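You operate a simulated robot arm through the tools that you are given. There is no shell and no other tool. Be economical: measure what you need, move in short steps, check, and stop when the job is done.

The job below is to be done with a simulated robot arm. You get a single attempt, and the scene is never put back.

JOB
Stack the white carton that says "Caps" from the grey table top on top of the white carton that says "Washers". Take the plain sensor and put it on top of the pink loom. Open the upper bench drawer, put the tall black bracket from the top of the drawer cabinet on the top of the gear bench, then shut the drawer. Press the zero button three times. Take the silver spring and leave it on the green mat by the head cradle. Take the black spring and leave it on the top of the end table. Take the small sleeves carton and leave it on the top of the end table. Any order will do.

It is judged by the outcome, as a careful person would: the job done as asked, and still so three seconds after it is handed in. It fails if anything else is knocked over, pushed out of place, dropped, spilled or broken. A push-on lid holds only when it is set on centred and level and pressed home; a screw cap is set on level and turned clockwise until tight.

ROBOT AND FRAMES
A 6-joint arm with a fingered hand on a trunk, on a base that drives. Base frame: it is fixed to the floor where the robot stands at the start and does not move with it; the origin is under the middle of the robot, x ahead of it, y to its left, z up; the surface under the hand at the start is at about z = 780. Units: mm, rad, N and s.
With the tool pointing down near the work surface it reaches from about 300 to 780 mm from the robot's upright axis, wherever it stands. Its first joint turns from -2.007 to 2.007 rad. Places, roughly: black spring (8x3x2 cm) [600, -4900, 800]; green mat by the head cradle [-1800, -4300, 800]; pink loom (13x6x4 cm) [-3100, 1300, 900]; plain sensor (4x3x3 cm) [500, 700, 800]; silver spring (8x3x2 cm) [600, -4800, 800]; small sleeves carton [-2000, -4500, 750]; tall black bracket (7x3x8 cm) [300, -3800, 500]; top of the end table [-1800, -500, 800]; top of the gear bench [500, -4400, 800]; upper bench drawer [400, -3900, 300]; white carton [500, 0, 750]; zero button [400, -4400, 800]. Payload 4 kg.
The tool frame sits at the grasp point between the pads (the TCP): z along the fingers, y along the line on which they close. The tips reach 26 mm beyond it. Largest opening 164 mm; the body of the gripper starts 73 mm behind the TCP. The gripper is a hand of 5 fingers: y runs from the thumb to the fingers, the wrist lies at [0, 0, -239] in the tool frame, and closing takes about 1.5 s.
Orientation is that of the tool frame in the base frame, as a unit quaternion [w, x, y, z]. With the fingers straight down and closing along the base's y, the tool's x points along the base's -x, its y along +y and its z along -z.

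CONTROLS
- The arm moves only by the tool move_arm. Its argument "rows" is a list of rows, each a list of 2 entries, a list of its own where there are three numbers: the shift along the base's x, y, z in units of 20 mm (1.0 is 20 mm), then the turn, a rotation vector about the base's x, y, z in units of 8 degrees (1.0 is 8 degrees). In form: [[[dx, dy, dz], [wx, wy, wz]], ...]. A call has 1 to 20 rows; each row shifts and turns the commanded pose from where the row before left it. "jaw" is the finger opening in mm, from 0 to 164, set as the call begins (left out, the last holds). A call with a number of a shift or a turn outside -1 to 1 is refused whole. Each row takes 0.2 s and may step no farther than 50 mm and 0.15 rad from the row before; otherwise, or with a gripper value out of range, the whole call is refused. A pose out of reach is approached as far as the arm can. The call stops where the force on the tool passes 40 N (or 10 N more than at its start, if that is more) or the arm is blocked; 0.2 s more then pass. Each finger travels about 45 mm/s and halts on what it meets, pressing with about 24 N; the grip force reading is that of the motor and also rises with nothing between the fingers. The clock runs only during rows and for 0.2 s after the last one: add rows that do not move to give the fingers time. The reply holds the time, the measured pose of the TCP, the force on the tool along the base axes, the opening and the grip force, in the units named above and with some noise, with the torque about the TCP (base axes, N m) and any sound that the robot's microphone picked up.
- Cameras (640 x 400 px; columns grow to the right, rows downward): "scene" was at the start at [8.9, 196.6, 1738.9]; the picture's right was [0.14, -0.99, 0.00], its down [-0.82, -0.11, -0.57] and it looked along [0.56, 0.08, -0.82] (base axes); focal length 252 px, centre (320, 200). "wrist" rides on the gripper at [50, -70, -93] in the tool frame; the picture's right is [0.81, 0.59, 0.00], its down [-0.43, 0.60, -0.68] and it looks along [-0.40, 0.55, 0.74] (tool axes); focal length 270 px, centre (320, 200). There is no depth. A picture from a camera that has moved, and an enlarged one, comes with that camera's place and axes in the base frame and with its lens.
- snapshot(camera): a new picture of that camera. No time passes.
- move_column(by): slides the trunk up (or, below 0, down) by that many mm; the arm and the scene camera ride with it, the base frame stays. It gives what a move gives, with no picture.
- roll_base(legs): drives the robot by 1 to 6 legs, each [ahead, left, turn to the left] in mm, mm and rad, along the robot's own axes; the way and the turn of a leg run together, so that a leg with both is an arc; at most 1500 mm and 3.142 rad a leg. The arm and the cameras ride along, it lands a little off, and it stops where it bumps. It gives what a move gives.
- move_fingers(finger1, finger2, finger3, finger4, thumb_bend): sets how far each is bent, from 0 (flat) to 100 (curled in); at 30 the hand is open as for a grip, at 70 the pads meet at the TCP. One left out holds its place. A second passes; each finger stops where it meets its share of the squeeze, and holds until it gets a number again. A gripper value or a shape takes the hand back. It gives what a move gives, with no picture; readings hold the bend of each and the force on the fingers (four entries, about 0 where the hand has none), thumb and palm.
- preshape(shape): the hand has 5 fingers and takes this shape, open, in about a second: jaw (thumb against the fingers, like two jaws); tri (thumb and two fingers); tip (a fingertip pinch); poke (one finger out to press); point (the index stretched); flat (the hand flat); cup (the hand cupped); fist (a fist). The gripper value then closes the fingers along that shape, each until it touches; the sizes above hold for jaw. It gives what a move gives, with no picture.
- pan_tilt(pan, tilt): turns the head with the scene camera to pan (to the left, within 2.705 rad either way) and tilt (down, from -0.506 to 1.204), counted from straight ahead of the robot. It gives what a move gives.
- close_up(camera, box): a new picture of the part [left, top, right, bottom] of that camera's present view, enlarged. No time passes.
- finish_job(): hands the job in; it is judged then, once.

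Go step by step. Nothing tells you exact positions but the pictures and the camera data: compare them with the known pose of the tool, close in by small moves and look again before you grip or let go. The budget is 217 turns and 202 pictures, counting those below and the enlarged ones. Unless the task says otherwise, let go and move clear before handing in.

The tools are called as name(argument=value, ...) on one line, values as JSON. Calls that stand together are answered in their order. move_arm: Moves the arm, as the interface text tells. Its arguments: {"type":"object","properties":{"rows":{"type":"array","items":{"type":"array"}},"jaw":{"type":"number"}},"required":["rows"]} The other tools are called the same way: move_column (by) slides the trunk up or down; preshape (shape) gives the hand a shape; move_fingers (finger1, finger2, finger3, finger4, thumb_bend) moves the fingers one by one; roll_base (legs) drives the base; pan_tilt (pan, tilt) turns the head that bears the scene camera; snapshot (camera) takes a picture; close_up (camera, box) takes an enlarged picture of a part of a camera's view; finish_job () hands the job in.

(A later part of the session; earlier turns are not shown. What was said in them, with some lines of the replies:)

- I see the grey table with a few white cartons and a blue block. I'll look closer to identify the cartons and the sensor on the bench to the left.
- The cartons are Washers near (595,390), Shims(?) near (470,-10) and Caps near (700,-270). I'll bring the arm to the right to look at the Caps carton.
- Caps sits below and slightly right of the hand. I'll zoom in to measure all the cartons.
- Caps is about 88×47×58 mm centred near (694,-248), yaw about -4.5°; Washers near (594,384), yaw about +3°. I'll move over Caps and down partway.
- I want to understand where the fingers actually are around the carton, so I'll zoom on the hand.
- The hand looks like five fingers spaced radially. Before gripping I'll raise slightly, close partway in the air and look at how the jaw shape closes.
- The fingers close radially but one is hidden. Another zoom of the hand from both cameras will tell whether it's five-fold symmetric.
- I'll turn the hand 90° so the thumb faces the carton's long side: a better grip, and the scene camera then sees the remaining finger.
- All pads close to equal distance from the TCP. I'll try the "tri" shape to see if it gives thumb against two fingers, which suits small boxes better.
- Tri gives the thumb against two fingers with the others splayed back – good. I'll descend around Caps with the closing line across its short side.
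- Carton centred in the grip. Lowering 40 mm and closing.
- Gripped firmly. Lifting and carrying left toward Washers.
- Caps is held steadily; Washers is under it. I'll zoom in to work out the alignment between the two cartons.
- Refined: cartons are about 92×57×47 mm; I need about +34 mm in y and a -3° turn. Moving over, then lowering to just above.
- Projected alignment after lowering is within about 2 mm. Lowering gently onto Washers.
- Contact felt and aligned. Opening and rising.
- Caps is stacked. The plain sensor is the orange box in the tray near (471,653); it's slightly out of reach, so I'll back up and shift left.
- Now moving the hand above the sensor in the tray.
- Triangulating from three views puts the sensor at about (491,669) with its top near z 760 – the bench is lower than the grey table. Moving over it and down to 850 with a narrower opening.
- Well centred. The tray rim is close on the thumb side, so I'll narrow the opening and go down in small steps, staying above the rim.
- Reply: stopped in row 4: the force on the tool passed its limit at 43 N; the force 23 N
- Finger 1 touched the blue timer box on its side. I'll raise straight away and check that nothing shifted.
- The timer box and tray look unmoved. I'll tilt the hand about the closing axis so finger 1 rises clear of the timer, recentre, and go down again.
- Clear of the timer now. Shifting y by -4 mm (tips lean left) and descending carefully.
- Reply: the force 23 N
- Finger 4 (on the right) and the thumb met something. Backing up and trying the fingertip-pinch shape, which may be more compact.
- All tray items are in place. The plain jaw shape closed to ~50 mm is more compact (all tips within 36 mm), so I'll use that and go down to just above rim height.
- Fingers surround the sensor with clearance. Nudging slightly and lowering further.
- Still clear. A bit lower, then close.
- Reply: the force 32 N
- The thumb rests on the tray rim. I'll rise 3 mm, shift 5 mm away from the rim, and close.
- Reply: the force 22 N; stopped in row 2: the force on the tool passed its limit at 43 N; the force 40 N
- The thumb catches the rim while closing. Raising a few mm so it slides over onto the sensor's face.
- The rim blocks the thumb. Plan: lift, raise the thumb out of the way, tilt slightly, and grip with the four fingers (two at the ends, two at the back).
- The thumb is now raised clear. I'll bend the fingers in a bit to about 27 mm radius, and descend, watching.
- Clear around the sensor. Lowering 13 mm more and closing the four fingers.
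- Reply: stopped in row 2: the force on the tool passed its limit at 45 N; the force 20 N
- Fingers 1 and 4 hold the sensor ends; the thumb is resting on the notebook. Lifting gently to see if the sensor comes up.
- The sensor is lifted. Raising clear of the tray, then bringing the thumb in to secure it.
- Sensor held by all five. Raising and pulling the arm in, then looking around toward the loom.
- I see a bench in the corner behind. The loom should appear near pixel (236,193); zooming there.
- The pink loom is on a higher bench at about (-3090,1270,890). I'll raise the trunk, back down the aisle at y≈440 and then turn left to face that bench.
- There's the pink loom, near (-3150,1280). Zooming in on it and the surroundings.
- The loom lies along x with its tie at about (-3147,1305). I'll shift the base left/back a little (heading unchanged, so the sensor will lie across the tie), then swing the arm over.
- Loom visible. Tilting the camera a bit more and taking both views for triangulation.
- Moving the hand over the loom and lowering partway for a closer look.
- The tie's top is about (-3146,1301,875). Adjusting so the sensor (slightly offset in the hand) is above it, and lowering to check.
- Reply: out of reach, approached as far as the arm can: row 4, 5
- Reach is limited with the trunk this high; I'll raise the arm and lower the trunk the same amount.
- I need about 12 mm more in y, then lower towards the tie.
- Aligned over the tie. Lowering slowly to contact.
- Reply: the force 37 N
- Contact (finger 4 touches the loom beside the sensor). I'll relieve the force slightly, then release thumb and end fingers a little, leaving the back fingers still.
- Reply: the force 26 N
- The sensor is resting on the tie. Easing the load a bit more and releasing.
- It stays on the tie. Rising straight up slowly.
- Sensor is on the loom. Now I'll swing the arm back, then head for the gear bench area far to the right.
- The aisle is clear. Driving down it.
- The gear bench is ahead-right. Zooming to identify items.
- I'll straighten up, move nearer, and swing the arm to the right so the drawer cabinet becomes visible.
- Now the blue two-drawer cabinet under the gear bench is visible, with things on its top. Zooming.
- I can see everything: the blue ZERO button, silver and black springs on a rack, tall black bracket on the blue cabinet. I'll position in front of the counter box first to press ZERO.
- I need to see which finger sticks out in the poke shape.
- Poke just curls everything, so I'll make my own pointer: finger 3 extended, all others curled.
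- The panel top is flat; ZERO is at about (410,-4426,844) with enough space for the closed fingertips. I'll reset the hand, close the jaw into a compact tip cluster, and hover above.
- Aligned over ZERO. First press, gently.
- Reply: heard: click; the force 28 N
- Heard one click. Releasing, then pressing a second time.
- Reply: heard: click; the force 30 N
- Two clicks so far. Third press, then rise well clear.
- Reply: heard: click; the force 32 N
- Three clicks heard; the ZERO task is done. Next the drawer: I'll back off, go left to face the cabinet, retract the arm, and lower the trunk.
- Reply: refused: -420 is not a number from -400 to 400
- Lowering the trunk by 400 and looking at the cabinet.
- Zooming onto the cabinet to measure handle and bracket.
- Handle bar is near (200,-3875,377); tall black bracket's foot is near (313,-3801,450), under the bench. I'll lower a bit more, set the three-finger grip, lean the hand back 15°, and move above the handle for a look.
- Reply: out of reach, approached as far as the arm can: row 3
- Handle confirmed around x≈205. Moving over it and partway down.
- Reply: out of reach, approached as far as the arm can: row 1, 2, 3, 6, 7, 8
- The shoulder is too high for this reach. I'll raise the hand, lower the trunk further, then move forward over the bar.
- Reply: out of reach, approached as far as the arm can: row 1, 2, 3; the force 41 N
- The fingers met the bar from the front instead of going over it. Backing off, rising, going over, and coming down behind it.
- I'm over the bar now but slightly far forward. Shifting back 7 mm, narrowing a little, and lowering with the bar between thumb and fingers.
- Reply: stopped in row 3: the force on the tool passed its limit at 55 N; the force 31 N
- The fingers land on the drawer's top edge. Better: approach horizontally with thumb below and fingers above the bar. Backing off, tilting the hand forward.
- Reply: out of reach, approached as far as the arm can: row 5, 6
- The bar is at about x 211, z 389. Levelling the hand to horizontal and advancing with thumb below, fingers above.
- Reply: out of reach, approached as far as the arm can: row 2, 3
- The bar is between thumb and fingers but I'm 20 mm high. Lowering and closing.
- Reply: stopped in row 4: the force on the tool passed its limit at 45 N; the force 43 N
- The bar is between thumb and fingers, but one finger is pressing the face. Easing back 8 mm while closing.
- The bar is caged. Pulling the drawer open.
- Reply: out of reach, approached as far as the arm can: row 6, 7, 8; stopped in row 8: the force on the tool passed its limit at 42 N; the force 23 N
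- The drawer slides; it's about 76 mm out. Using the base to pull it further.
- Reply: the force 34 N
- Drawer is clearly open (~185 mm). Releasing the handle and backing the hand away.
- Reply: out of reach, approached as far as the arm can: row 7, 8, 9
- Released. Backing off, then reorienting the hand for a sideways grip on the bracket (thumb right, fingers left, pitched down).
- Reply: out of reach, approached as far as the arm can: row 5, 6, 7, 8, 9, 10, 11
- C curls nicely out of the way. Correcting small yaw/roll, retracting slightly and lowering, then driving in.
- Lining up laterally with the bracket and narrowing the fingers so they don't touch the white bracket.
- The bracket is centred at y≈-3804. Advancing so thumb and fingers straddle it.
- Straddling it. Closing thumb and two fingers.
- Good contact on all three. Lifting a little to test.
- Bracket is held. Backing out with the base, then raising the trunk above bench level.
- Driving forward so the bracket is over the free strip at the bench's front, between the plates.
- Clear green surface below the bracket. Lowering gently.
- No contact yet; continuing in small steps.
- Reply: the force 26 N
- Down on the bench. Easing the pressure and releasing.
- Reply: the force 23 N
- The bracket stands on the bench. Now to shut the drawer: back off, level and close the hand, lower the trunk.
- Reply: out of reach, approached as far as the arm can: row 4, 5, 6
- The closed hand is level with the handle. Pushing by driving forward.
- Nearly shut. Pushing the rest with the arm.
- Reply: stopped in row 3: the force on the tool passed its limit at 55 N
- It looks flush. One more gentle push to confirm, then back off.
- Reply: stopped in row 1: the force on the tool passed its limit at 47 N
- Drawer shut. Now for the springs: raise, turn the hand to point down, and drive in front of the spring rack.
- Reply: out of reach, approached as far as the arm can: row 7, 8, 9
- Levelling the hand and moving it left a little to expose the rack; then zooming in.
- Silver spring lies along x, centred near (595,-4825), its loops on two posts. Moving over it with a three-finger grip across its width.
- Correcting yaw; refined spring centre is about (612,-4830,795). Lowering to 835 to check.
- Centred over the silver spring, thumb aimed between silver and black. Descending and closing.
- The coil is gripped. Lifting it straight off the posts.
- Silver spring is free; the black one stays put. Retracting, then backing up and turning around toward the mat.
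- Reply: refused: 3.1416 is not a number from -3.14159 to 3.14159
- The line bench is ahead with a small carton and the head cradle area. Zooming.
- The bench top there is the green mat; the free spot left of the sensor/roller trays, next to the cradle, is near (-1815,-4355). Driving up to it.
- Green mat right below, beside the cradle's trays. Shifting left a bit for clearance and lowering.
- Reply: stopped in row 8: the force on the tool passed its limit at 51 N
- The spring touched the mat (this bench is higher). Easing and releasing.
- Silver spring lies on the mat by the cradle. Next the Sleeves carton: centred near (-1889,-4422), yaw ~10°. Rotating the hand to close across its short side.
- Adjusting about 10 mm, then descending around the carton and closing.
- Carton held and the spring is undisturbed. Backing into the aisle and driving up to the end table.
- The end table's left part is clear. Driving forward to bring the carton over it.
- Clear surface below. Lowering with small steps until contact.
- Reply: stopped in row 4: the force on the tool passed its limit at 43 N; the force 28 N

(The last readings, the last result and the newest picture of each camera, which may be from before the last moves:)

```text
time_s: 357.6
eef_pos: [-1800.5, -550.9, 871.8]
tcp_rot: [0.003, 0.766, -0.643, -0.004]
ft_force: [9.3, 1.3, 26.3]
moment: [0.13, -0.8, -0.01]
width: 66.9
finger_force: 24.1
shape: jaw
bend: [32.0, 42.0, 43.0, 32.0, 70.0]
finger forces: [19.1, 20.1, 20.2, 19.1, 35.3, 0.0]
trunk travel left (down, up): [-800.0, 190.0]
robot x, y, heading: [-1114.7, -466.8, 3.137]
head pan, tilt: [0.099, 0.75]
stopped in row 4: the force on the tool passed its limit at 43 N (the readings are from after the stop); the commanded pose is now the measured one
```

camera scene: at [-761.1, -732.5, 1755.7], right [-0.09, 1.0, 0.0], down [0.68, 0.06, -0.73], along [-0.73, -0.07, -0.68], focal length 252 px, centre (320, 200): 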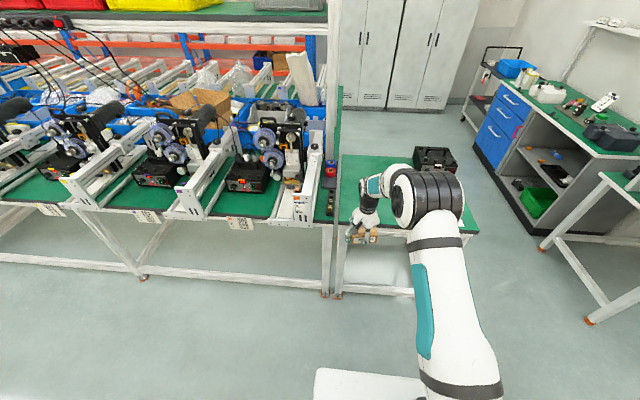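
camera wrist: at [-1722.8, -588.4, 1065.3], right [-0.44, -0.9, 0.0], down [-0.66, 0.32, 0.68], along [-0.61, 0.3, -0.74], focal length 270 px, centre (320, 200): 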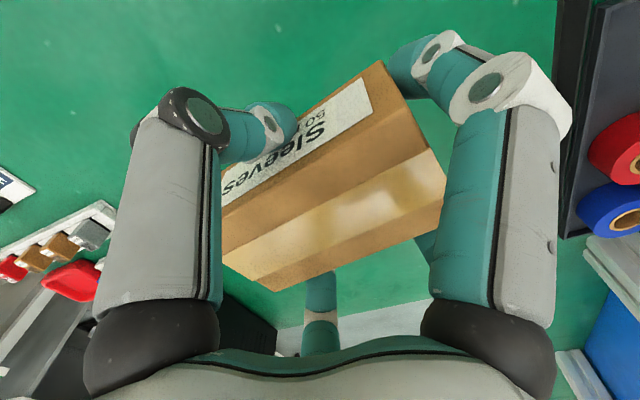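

Carton is down on the end table. Easing, opening and rising.

move_arm(rows=[[[0, 0, 0.1], [0, 0, 0]], [[0, 0, 0], [0, 0, 0]]])

move_arm(rows=[[[0, 0, 0], [0, 0, 0]], [[0, 0, 0], [0, 0, 0]], [[0, 0, 0], [0, 0, 0]], [[0, 0, 0], [0, 0, 0]], [[0, 0, 0], [0, 0, 0]], [[0, 0, 0], [0, 0, 0]], [[0, 0, 0], [0, 0, 0]], [[0, 0, 1], [0, 0, 0]], [[0, 0, 1], [0, 0, 0]], [[0, 0, 1], [0, 0, 0]], [[0, 0, 1], [0, 0, 0]], [[0, 0, 1], [0, 0, 0]], [[0, 0, 1], [0, 0, 0]], [[0, 0, 1], [0, 0, 0]]], jaw=136)

snapshot(camera="wrist")

```text
time_s: 358.2
eef_pos: [-1800.5, -549.9, 871.3]
tcp_rot: [0.002, 0.766, -0.643, -0.003]
ft_force: [7.3, 0.7, 20.8]
moment: [0.12, -0.66, 0.02]
width: 67.0
finger_force: 24.5
shape: jaw
bend: [32.0, 42.0, 43.0, 32.0, 70.0]
finger forces: [19.0, 20.5, 20.5, 19.0, 33.7, 0.1]
trunk travel left (down, up): [-800.0, 190.0]
robot x, y, heading: [-1114.6, -467.5, 3.133]
head pan, tilt: [0.099, 0.75]
```

```text
time_s: 361.2
eef_pos: [-1802.7, -551.7, 1010.9]
tcp_rot: [0.001, 0.766, -0.643, -0.003]
ft_force: [0.5, -0.4, -0.1]
moment: [0.01, -0.01, 0.0]
width: 135.7
finger_force: 0.0
shape: jaw
bend: [26.0, 26.0, 26.0, 26.0, 46.0]
finger forces: [0.0, 0.0, 0.0, 0.0, 0.1, 0.0]
trunk travel left (down, up): [-800.0, 190.0]
robot x, y, heading: [-1115.0, -468.1, 3.137]
head pan, tilt: [0.099, 0.75]
```

```text
22 pictures are left
camera wrist: at [-1725.0, -588.8, 1103.1], right [-0.44, -0.9, 0.0], down [-0.66, 0.32, 0.68], along [-0.61, 0.3, -0.73], focal length 270 px, centre (320, 200)
```

wrist: 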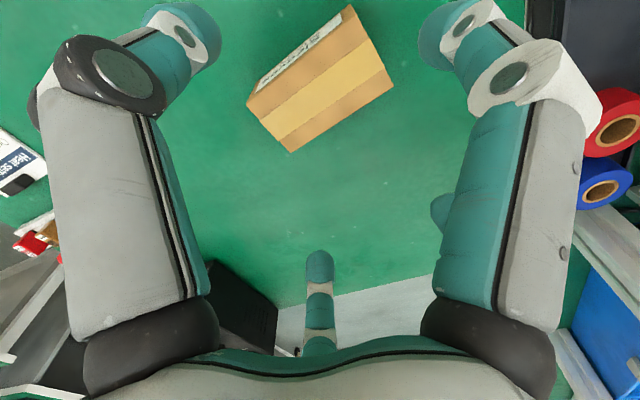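

Carton placed. Now back for the black spring: realign hand, back up, turn around and drive back to the gear bench.

move_arm(rows=[[[0.5, 0, 0], [0, 0, 1]], [[0.5, 0, 0], [0, 0, 1]], [[0.5, 0, 0], [0, 0, 1]], [[0.5, 0, 0], [0, 0, 1]], [[0.5, 0, 0], [0, 0, 1]], [[0.5, 0, 0], [0, 0, 1]], [[0.5, 0, 0], [0, 0, 1]], [[0.5, 0, 0], [0, 0, 1]], [[0.5, 0, 0], [0, 0, 1]], [[0.5, 0, 0], [0, 0, 1]]])

preshape(shape="tri")

roll_base(legs=[[-400, 0, 0], [0, 0, -3.137], [0, -1460, 0], [0, -1460, 0], [0, -1460, 0]])

```text
time_s: 363.4
eef_pos: [-1701.1, -549.9, 1010.6]
tcp_rot: [0.003, 1.0, 0.001, -0.001]
ft_force: [0.4, -0.9, -0.8]
moment: [0.01, 0.01, 0.02]
width: 135.4
finger_force: 0.0
shape: jaw
bend: [26.0, 26.0, 26.0, 26.0, 46.0]
finger forces: [0.1, 0.1, 0.1, 0.1, 0.1, 0.0]
trunk travel left (down, up): [-800.0, 190.0]
robot x, y, heading: [-1113.0, -466.5, 3.137]
head pan, tilt: [0.099, 0.75]
```

```text
time_s: 364.3
eef_pos: [-1702.3, -551.9, 1009.6]
tcp_rot: [0.003, 1.0, 0.0, -0.001]
ft_force: [0.0, -0.2, 0.1]
moment: [0.02, 0.0, 0.03]
width: 164.2
finger_force: 0.1
shape: tri
bend: [14.0, 30.0, 30.0, 14.0, 30.0]
finger forces: [0.1, 0.0, 0.1, 0.0, 0.1, 0.0]
trunk travel left (down, up): [-800.0, 190.0]
robot x, y, heading: [-1114.5, -465.1, 3.135]
head pan, tilt: [0.099, 0.75]
```

```text
time_s: 394.7
eef_pos: [2.7, -4761.4, 1010.9]
tcp_rot: [0.001, -0.014, 1.0, 0.003]
ft_force: [0.0, -0.6, 0.6]
moment: [0.04, 0.01, 0.0]
width: 163.9
finger_force: 0.0
shape: tri
bend: [14.0, 30.0, 30.0, 14.0, 30.0]
finger forces: [0.0, 0.0, 0.0, 0.0, 0.0, 0.0]
trunk travel left (down, up): [-800.0, 190.0]
robot x, y, heading: [-577.7, -4860.7, 0.025]
head pan, tilt: [0.099, 0.75]
```

Driving in to the bench, then moving the hand over the black spring at about (614,-4875).

roll_base(legs=[[445, 0, -0.025]])

pan_tilt(pan=-0.15, tilt=0.9)

close_up(camera="scene", box=[280, 150, 408, 230])

```text
time_s: 397.4
eef_pos: [448.4, -4769.7, 1009.3]
tcp_rot: [0.001, -0.003, 1.0, 0.003]
ft_force: [1.4, 0.8, 0.6]
moment: [0.01, -0.01, 0.0]
width: 164.0
finger_force: 0.0
shape: tri
bend: [14.0, 30.0, 30.0, 14.0, 30.0]
finger forces: [0.0, 0.1, 0.0, 0.1, 0.0, 0.0]
trunk travel left (down, up): [-800.0, 190.0]
robot x, y, heading: [-135.8, -4856.1, 0.003]
head pan, tilt: [0.099, 0.75]
```

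```text
time_s: 398.2
eef_pos: [447.9, -4769.5, 1011.1]
tcp_rot: [0.001, -0.003, 1.0, 0.003]
ft_force: [0.7, -0.3, -0.2]
moment: [0.0, 0.01, 0.02]
width: 163.8
finger_force: 0.0
shape: tri
bend: [14.0, 30.0, 30.0, 14.0, 30.0]
finger forces: [0.0, 0.0, 0.1, 0.0, 0.1, 0.1]
trunk travel left (down, up): [-800.0, 190.0]
robot x, y, heading: [-136.8, -4856.7, 0.002]
head pan, tilt: [-0.15, 0.901]
```

```text
5.00 times, centred on (344, 190) of scene
camera zoom: at [-124.9, -4680.4, 1743.9], right [-0.15, -0.99, 0.0], down [-0.77, 0.12, -0.62], along [0.61, -0.09, -0.78], focal length 1258 px, centre (200, 250)
```

zoom: 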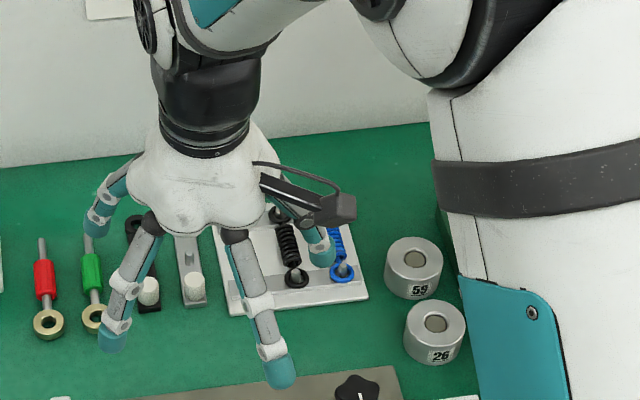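

Black spring confirmed at (614,-4876). Moving over it.

move_arm(rows=[[[1, -0.65, 0], [0, 0, 0]], [[1, -0.65, 0], [0, 0, 0]], [[1, -0.65, 0], [0, 0, 0]], [[1, -0.65, 0], [0, 0, 0]], [[1, -0.65, -0.8], [0, 0, 0]], [[1, -0.65, -1], [0, 0, 0]], [[1, -0.65, -1], [0, 0, 0]], [[1, -0.65, -1], [0, 0, 0]], [[0.3, -0.15, -1], [0, 0, 0]], [[0, 0, -1], [0, 0, 0]], [[0, 0, -1], [0, 0, 0]], [[0, 0, -1], [0, 0, 0]], [[0, 0, -1], [0, 0, 0]], [[0, 0, 0], [0, 0, 0]]], jaw=40)

snapshot(camera="wrist")

```text
time_s: 401.2
eef_pos: [613.7, -4877.3, 835.6]
tcp_rot: [0.001, -0.003, 1.0, 0.002]
ft_force: [-0.2, -0.4, -0.1]
moment: [-0.02, -0.01, -0.01]
width: 40.5
finger_force: 0.1
shape: tri
bend: [14.0, 51.0, 51.0, 14.0, 70.0]
finger forces: [0.0, 0.0, 0.0, 0.0, 0.1, 0.1]
trunk travel left (down, up): [-800.0, 190.0]
robot x, y, heading: [-138.8, -4858.9, 0.002]
head pan, tilt: [-0.15, 0.901]
```

```text
20 pictures are left
camera wrist: at [562.2, -4947.0, 928.2], right [-0.81, 0.58, 0.0], down [0.43, 0.59, 0.68], along [0.4, 0.55, -0.73], focal length 270 px, centre (320, 200)
```

wrist: 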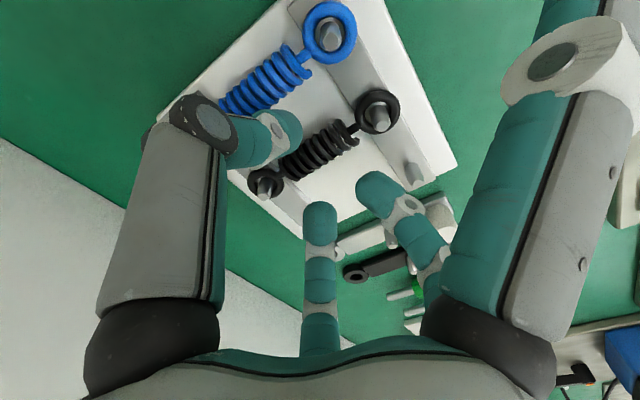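

Same alignment as before. Descending, closing, and lifting the black spring.

move_arm(rows=[[[0, -0.1, -0.5], [0, 0, 0]], [[0, 0, -0.4], [0, 0, 0]], [[0, 0, -0.3], [0, 0, 0]], [[0, 0, 0], [0, 0, 0]]], jaw=38)

move_arm(rows=[[[0, 0, 0], [0, 0, 0]], [[0, 0, 0], [0, 0, 0]], [[0, 0, 0], [0, 0, 0]], [[0, 0, 0], [0, 0, 0]], [[0, 0, 0], [0, 0, 0]], [[0, 0, 0], [0, 0, 0]]], jaw=4)

snapshot(camera="wrist")

```text
time_s: 402.2
eef_pos: [614.3, -4879.0, 813.5]
tcp_rot: [0.003, -0.003, 1.0, 0.003]
ft_force: [0.6, 1.2, 12.1]
moment: [0.06, 0.0, 0.04]
width: 38.5
finger_force: 0.1
shape: tri
bend: [14.0, 52.0, 52.0, 14.0, 70.0]
finger forces: [0.0, 3.9, 2.9, 0.0, 4.1, 0.0]
trunk travel left (down, up): [-800.0, 190.0]
robot x, y, heading: [-136.2, -4853.2, 0.004]
head pan, tilt: [-0.15, 0.901]
```

```text
time_s: 403.6
eef_pos: [613.6, -4878.4, 812.2]
tcp_rot: [0.001, -0.003, 1.0, 0.003]
ft_force: [-0.2, 1.1, 0.0]
moment: [0.01, -0.02, -0.02]
width: 26.3
finger_force: 23.9
shape: tri
bend: [28.0, 79.0, 79.0, 28.0, 67.0]
finger forces: [0.0, 9.0, 9.1, 0.1, 17.1, 0.1]
trunk travel left (down, up): [-800.0, 190.0]
robot x, y, heading: [-138.1, -4856.2, -0.001]
head pan, tilt: [-0.15, 0.901]
```

```text
19 pictures are left
camera wrist: at [563.1, -4949.1, 904.0], right [-0.81, 0.58, 0.0], down [0.43, 0.59, 0.68], along [0.4, 0.55, -0.73], focal length 270 px, centre (320, 200)
```

wrist: 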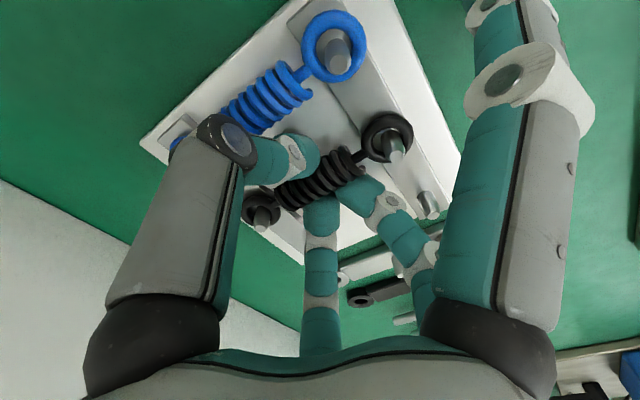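

move_arm(rows=[[[0, 0, 0.3], [0, 0, 0]], [[0, 0, 0.5], [0, 0, 0]], [[0, 0, 0.7], [0, 0, 0]], [[0, 0, 1], [0, 0, 0]], [[0, 0, 1], [0, 0, 0]], [[0, 0, 1], [0, 0, 0]], [[0, 0, 1], [0, 0, 0]], [[0, 0, 1], [0, 0, 0]], [[0, 0, 1], [0, 0, 0]], [[-1, 0, 1], [0, 0, 0]], [[-1, 0, 1], [0, 0, 0]], [[-1, 0, 0], [0, 0, 0]], [[-1, 0, 0], [0, 0, 0]], [[-1, 0, 0], [0, 0, 0]], [[-1, 0, 0], [0, 0, 0]], [[-1, 0, 0], [0, 0, 0]], [[0, 0, 0], [0, 0, 0]]])

snapshot(camera="wrist")

close_up(camera="scene", box=[280, 150, 408, 230])

```text
time_s: 407.2
eef_pos: [475.0, -4877.8, 1002.3]
tcp_rot: [0.0, -0.003, 1.0, 0.003]
ft_force: [-0.5, 0.1, -0.4]
moment: [-0.01, 0.0, -0.01]
width: 26.5
finger_force: 23.8
shape: tri
bend: [28.0, 79.0, 79.0, 28.0, 67.0]
finger forces: [0.0, 9.0, 9.0, 0.0, 18.0, 0.0]
trunk travel left (down, up): [-800.0, 190.0]
robot x, y, heading: [-138.4, -4856.7, -0.0]
head pan, tilt: [-0.15, 0.901]
```

```text
18 pictures are left
camera wrist: at [423.7, -4948.4, 1094.7], right [-0.81, 0.58, 0.0], down [0.43, 0.59, 0.68], along [0.4, 0.55, -0.73], focal length 270 px, centre (320, 200)
```

wrist: 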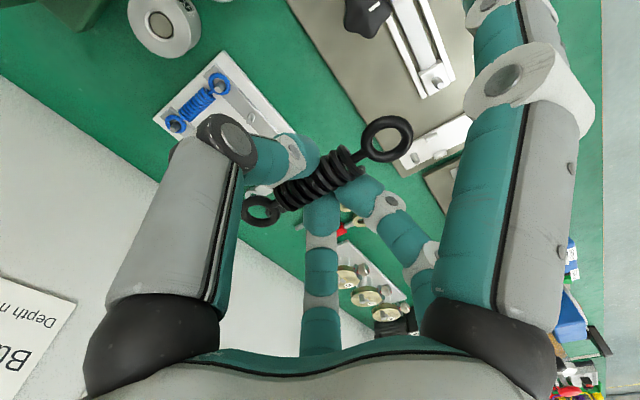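

```text
5.00 times, centred on (344, 190) of scene
camera zoom: at [-124.6, -4680.5, 1743.8], right [-0.15, -0.99, 0.0], down [-0.78, 0.12, -0.62], along [0.61, -0.09, -0.78], focal length 1258 px, centre (200, 250)
```

zoom: 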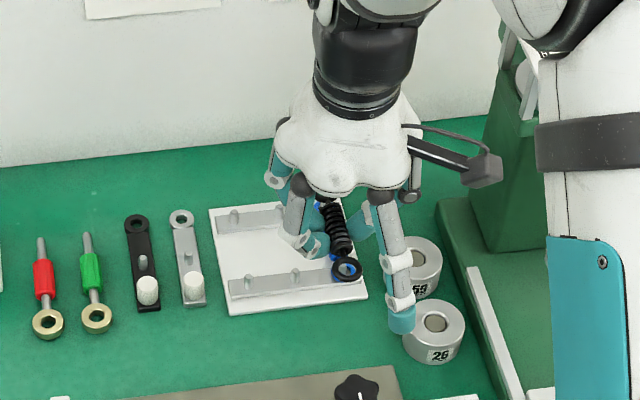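

Black spring held; blue one stays. Driving back up to the end table.

roll_base(legs=[[-580, 0, 0], [0, 1470, 0], [0, 1470, 0], [0, 1470, 0], [0, 0, 3.14]])

pan_tilt(pan=0.1, tilt=0.75)

snapshot(camera="scene")

```text
time_s: 438.6
eef_pos: [-1214.8, -394.2, 1001.8]
tcp_rot: [0.002, 1.0, -0.013, -0.001]
ft_force: [-0.9, 0.3, -1.6]
moment: [0.01, 0.0, 0.0]
width: 26.1
finger_force: 24.4
shape: tri
bend: [28.0, 79.0, 79.0, 28.0, 67.0]
finger forces: [0.0, 8.9, 9.0, 0.0, 18.0, 0.0]
trunk travel left (down, up): [-800.0, 190.0]
robot x, y, heading: [-601.9, -435.2, 3.112]
head pan, tilt: [-0.15, 0.901]
```

```text
time_s: 439.3
eef_pos: [-1213.1, -393.9, 1002.1]
tcp_rot: [0.003, 1.0, -0.013, -0.001]
ft_force: [0.8, -0.4, 0.4]
moment: [0.01, -0.03, 0.01]
width: 26.4
finger_force: 23.7
shape: tri
bend: [28.0, 79.0, 79.0, 28.0, 67.0]
finger forces: [0.0, 9.0, 9.1, 0.1, 18.0, 0.0]
trunk travel left (down, up): [-800.0, 190.0]
robot x, y, heading: [-600.0, -436.1, 3.109]
head pan, tilt: [0.099, 0.75]
```

```text
16 pictures are left
camera scene: at [-633.7, -627.2, 1755.7], right [-0.07, 1.0, 0.0], down [0.68, 0.05, -0.73], along [-0.73, -0.05, -0.68], focal length 252 px, centre (320, 200)
```

scene: 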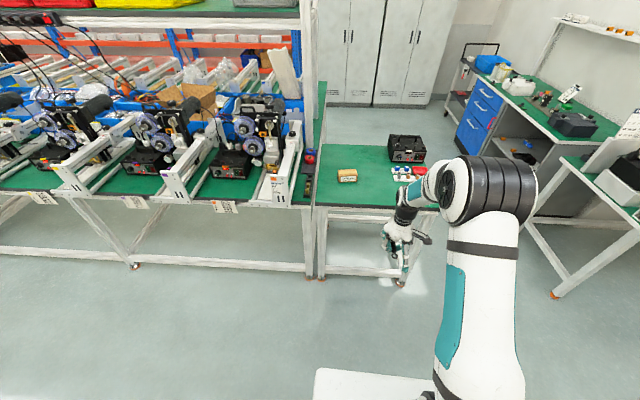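

The carton sits fine; I'll put the spring to its right at about (-1790,-430). Driving in.

roll_base(legs=[[575, 28, 0.03]])

snapshot(camera="wrist")

close_up(camera="scene", box=[290, 130, 490, 280])

```text
time_s: 442.6
eef_pos: [-1786.8, -441.3, 1001.1]
tcp_rot: [0.003, 1.0, 0.008, -0.001]
ft_force: [-0.3, -0.2, -1.0]
moment: [-0.01, -0.03, 0.01]
width: 26.1
finger_force: 24.6
shape: tri
bend: [28.0, 79.0, 79.0, 28.0, 67.0]
finger forces: [0.0, 9.0, 8.9, 0.0, 18.0, 0.0]
trunk travel left (down, up): [-800.0, 190.0]
robot x, y, heading: [-1175.4, -457.6, -3.134]
head pan, tilt: [0.099, 0.75]
```

```text
15 pictures are left
camera wrist: at [-1736.2, -370.8, 1094.6], right [0.82, -0.58, 0.0], down [-0.42, -0.6, 0.68], along [-0.39, -0.56, -0.73], focal length 270 px, centre (320, 200)
```

wrist: 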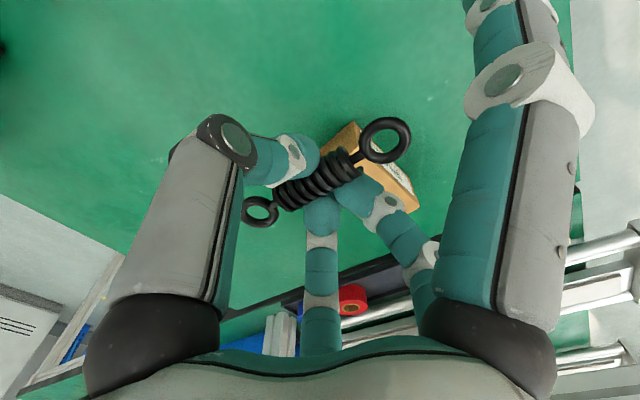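

```text
2.67 times, centred on (390, 205) of scene
camera zoom: at [-1196.8, -650.6, 1755.7], right [-0.11, 0.99, 0.0], down [0.68, 0.07, -0.73], along [-0.73, -0.08, -0.68], focal length 671 px, centre (133, 187)
```

zoom: 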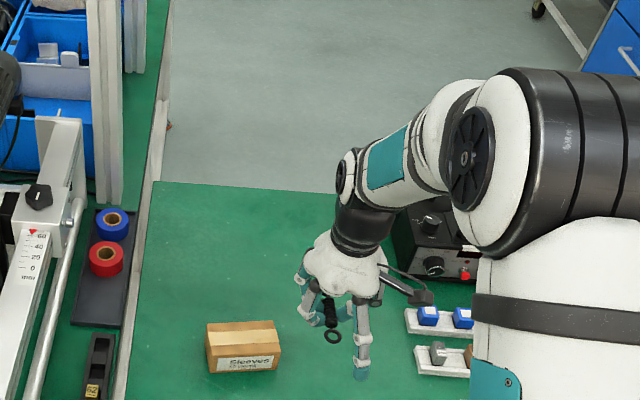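

Shifting slightly away from the carton and lowering.

move_arm(rows=[[[0, 0.6, -1], [0, 0, 0]], [[0, 0, -1], [0, 0, 0]], [[0, 0, -1], [0, 0, 0]], [[0, 0, -1], [0, 0, 0]], [[0, 0, -1], [0, 0, 0]], [[0, 0, -1], [0, 0, 0]], [[0, 0, -0.3], [0, 0, 0]], [[0, 0, -0.15], [0, 0, 0]], [[0, 0, -0.15], [0, 0, 0]], [[0, 0, 0], [0, 0, 0]]])

```text
time_s: 444.8
eef_pos: [-1784.9, -428.9, 869.7]
tcp_rot: [0.003, 1.0, 0.008, 0.0]
ft_force: [0.2, 0.2, 0.2]
moment: [-0.01, 0.0, 0.0]
width: 26.2
finger_force: 24.2
shape: tri
bend: [28.0, 79.0, 79.0, 28.0, 67.0]
finger forces: [0.0, 9.1, 9.0, 0.0, 18.0, 0.0]
trunk travel left (down, up): [-800.0, 190.0]
robot x, y, heading: [-1170.8, -460.0, -3.131]
head pan, tilt: [0.099, 0.75]
```

move_arm(rows=[[[0, 0, -0.15], [0, 0, 0]], [[0, 0, -0.15], [0, 0, 0]], [[0, 0, -0.1], [0, 0, 0]], [[0, 0, 0], [0, 0, 0]]])

```text
time_s: 445.8
eef_pos: [-1784.5, -429.6, 864.1]
tcp_rot: [0.002, 1.0, 0.007, -0.003]
ft_force: [1.6, -0.3, 21.4]
moment: [0.09, -0.18, 0.0]
width: 26.0
finger_force: 23.8
shape: tri
bend: [28.0, 79.0, 79.0, 28.0, 67.0]
finger forces: [1.1, 15.5, 13.4, 0.2, 28.6, 0.1]
trunk travel left (down, up): [-800.0, 190.0]
robot x, y, heading: [-1170.9, -455.8, -3.132]
head pan, tilt: [0.099, 0.75]
```

Contact with the table top. Easing, opening and rising.

move_arm(rows=[[[0, 0, 0.1], [0, 0, 0]], [[0, 0, 0], [0, 0, 0]]])

move_arm(rows=[[[0, 0, 0], [0, 0, 0]], [[0, 0, 0], [0, 0, 0]], [[0, 0, 0], [0, 0, 0]], [[0, 0, 0], [0, 0, 0]], [[0, 0, 1], [0, 0, 0]], [[0, 0, 1], [0, 0, 0]], [[0, 0, 1], [0, 0, 0]], [[0, 0, 1], [0, 0, 0]], [[0, 0, 1], [0, 0, 0]], [[0, 0, 1], [0, 0, 0]], [[0, 0, 1], [0, 0, 0]]], jaw=45)

roll_base(legs=[[-350, 0, 0]])

close_up(camera="scene", box=[300, 120, 460, 240])

```text
time_s: 446.4
eef_pos: [-1784.4, -428.2, 864.6]
tcp_rot: [0.003, 1.0, 0.007, -0.002]
ft_force: [-1.2, -2.1, 9.9]
moment: [0.0, 0.01, 0.01]
width: 26.4
finger_force: 24.3
shape: tri
bend: [28.0, 79.0, 79.0, 28.0, 67.0]
finger forces: [0.6, 12.0, 12.2, 0.2, 22.9, 0.0]
trunk travel left (down, up): [-800.0, 190.0]
robot x, y, heading: [-1172.9, -458.8, -3.132]
head pan, tilt: [0.099, 0.75]
```

```text
time_s: 448.8
eef_pos: [-1783.2, -429.1, 1004.2]
tcp_rot: [0.003, 1.0, 0.007, -0.001]
ft_force: [0.5, 1.2, 0.1]
moment: [0.01, -0.03, -0.01]
width: 44.8
finger_force: 0.1
shape: tri
bend: [14.0, 49.0, 49.0, 14.0, 70.0]
finger forces: [0.1, 0.0, 0.1, 0.0, 0.1, 0.0]
trunk travel left (down, up): [-800.0, 190.0]
robot x, y, heading: [-1174.2, -454.0, -3.134]
head pan, tilt: [0.099, 0.75]
```

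```text
time_s: 451.1
eef_pos: [-1435.5, -424.5, 1005.0]
tcp_rot: [0.003, 1.0, 0.006, -0.002]
ft_force: [-0.6, -0.3, 0.6]
moment: [0.0, 0.01, -0.02]
width: 44.7
finger_force: 0.1
shape: tri
bend: [14.0, 49.0, 49.0, 14.0, 70.0]
finger forces: [0.0, 0.0, 0.1, 0.0, 0.1, 0.0]
trunk travel left (down, up): [-800.0, 190.0]
robot x, y, heading: [-826.6, -454.5, -3.136]
head pan, tilt: [0.099, 0.75]
```

```text
3.33 times, centred on (380, 180) of scene
camera zoom: at [-848.3, -647.1, 1755.8], right [-0.11, 0.99, 0.0], down [0.68, 0.07, -0.73], along [-0.73, -0.08, -0.68], focal length 838 px, centre (120, 267)
```

zoom: 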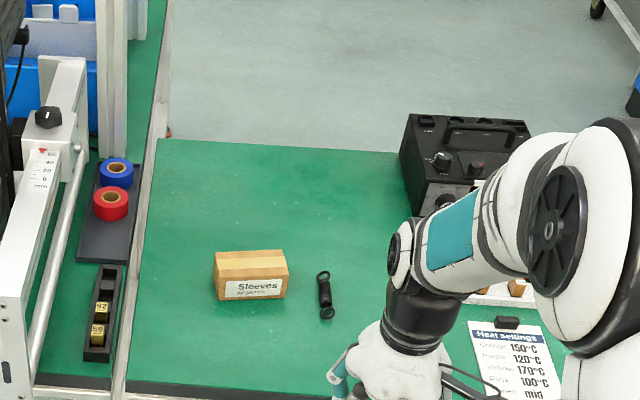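

All the jobs look done: the black spring and Sleeves carton are on the end table, and the hand is clear. Handing in.

finish_job()

```text
The job is handed in.
```

I finished every task and handed the job in; nothing was dropped or knocked over.

- **Caps carton:** it sits squarely on top of the Washers carton.
- **Plain sensor:** it rests on the white tie in the middle of the pink loom. I took this to be the orange sensor in the tray near [500, 700, 800], the only one at the place you gave.
- **Drawer and bracket:** I opened the upper drawer, stood the tall black bracket on the front strip of the gear bench, then pushed the drawer shut until it was flush.
- **Zero button:** pressed three times, with a click heard each time.
- **Silver spring:** it lies on the green mat to the left of the head cradle's trays.
- **Black spring and Sleeves carton:** both are on the left half of the end table.

While picking up the sensor, the hand briefly touched the blue timer box, the notebook and the sensor tray. None of them had visibly moved in later pictures. I did not go back for a final look at the cartons, the loom or the gear bench before handing in.
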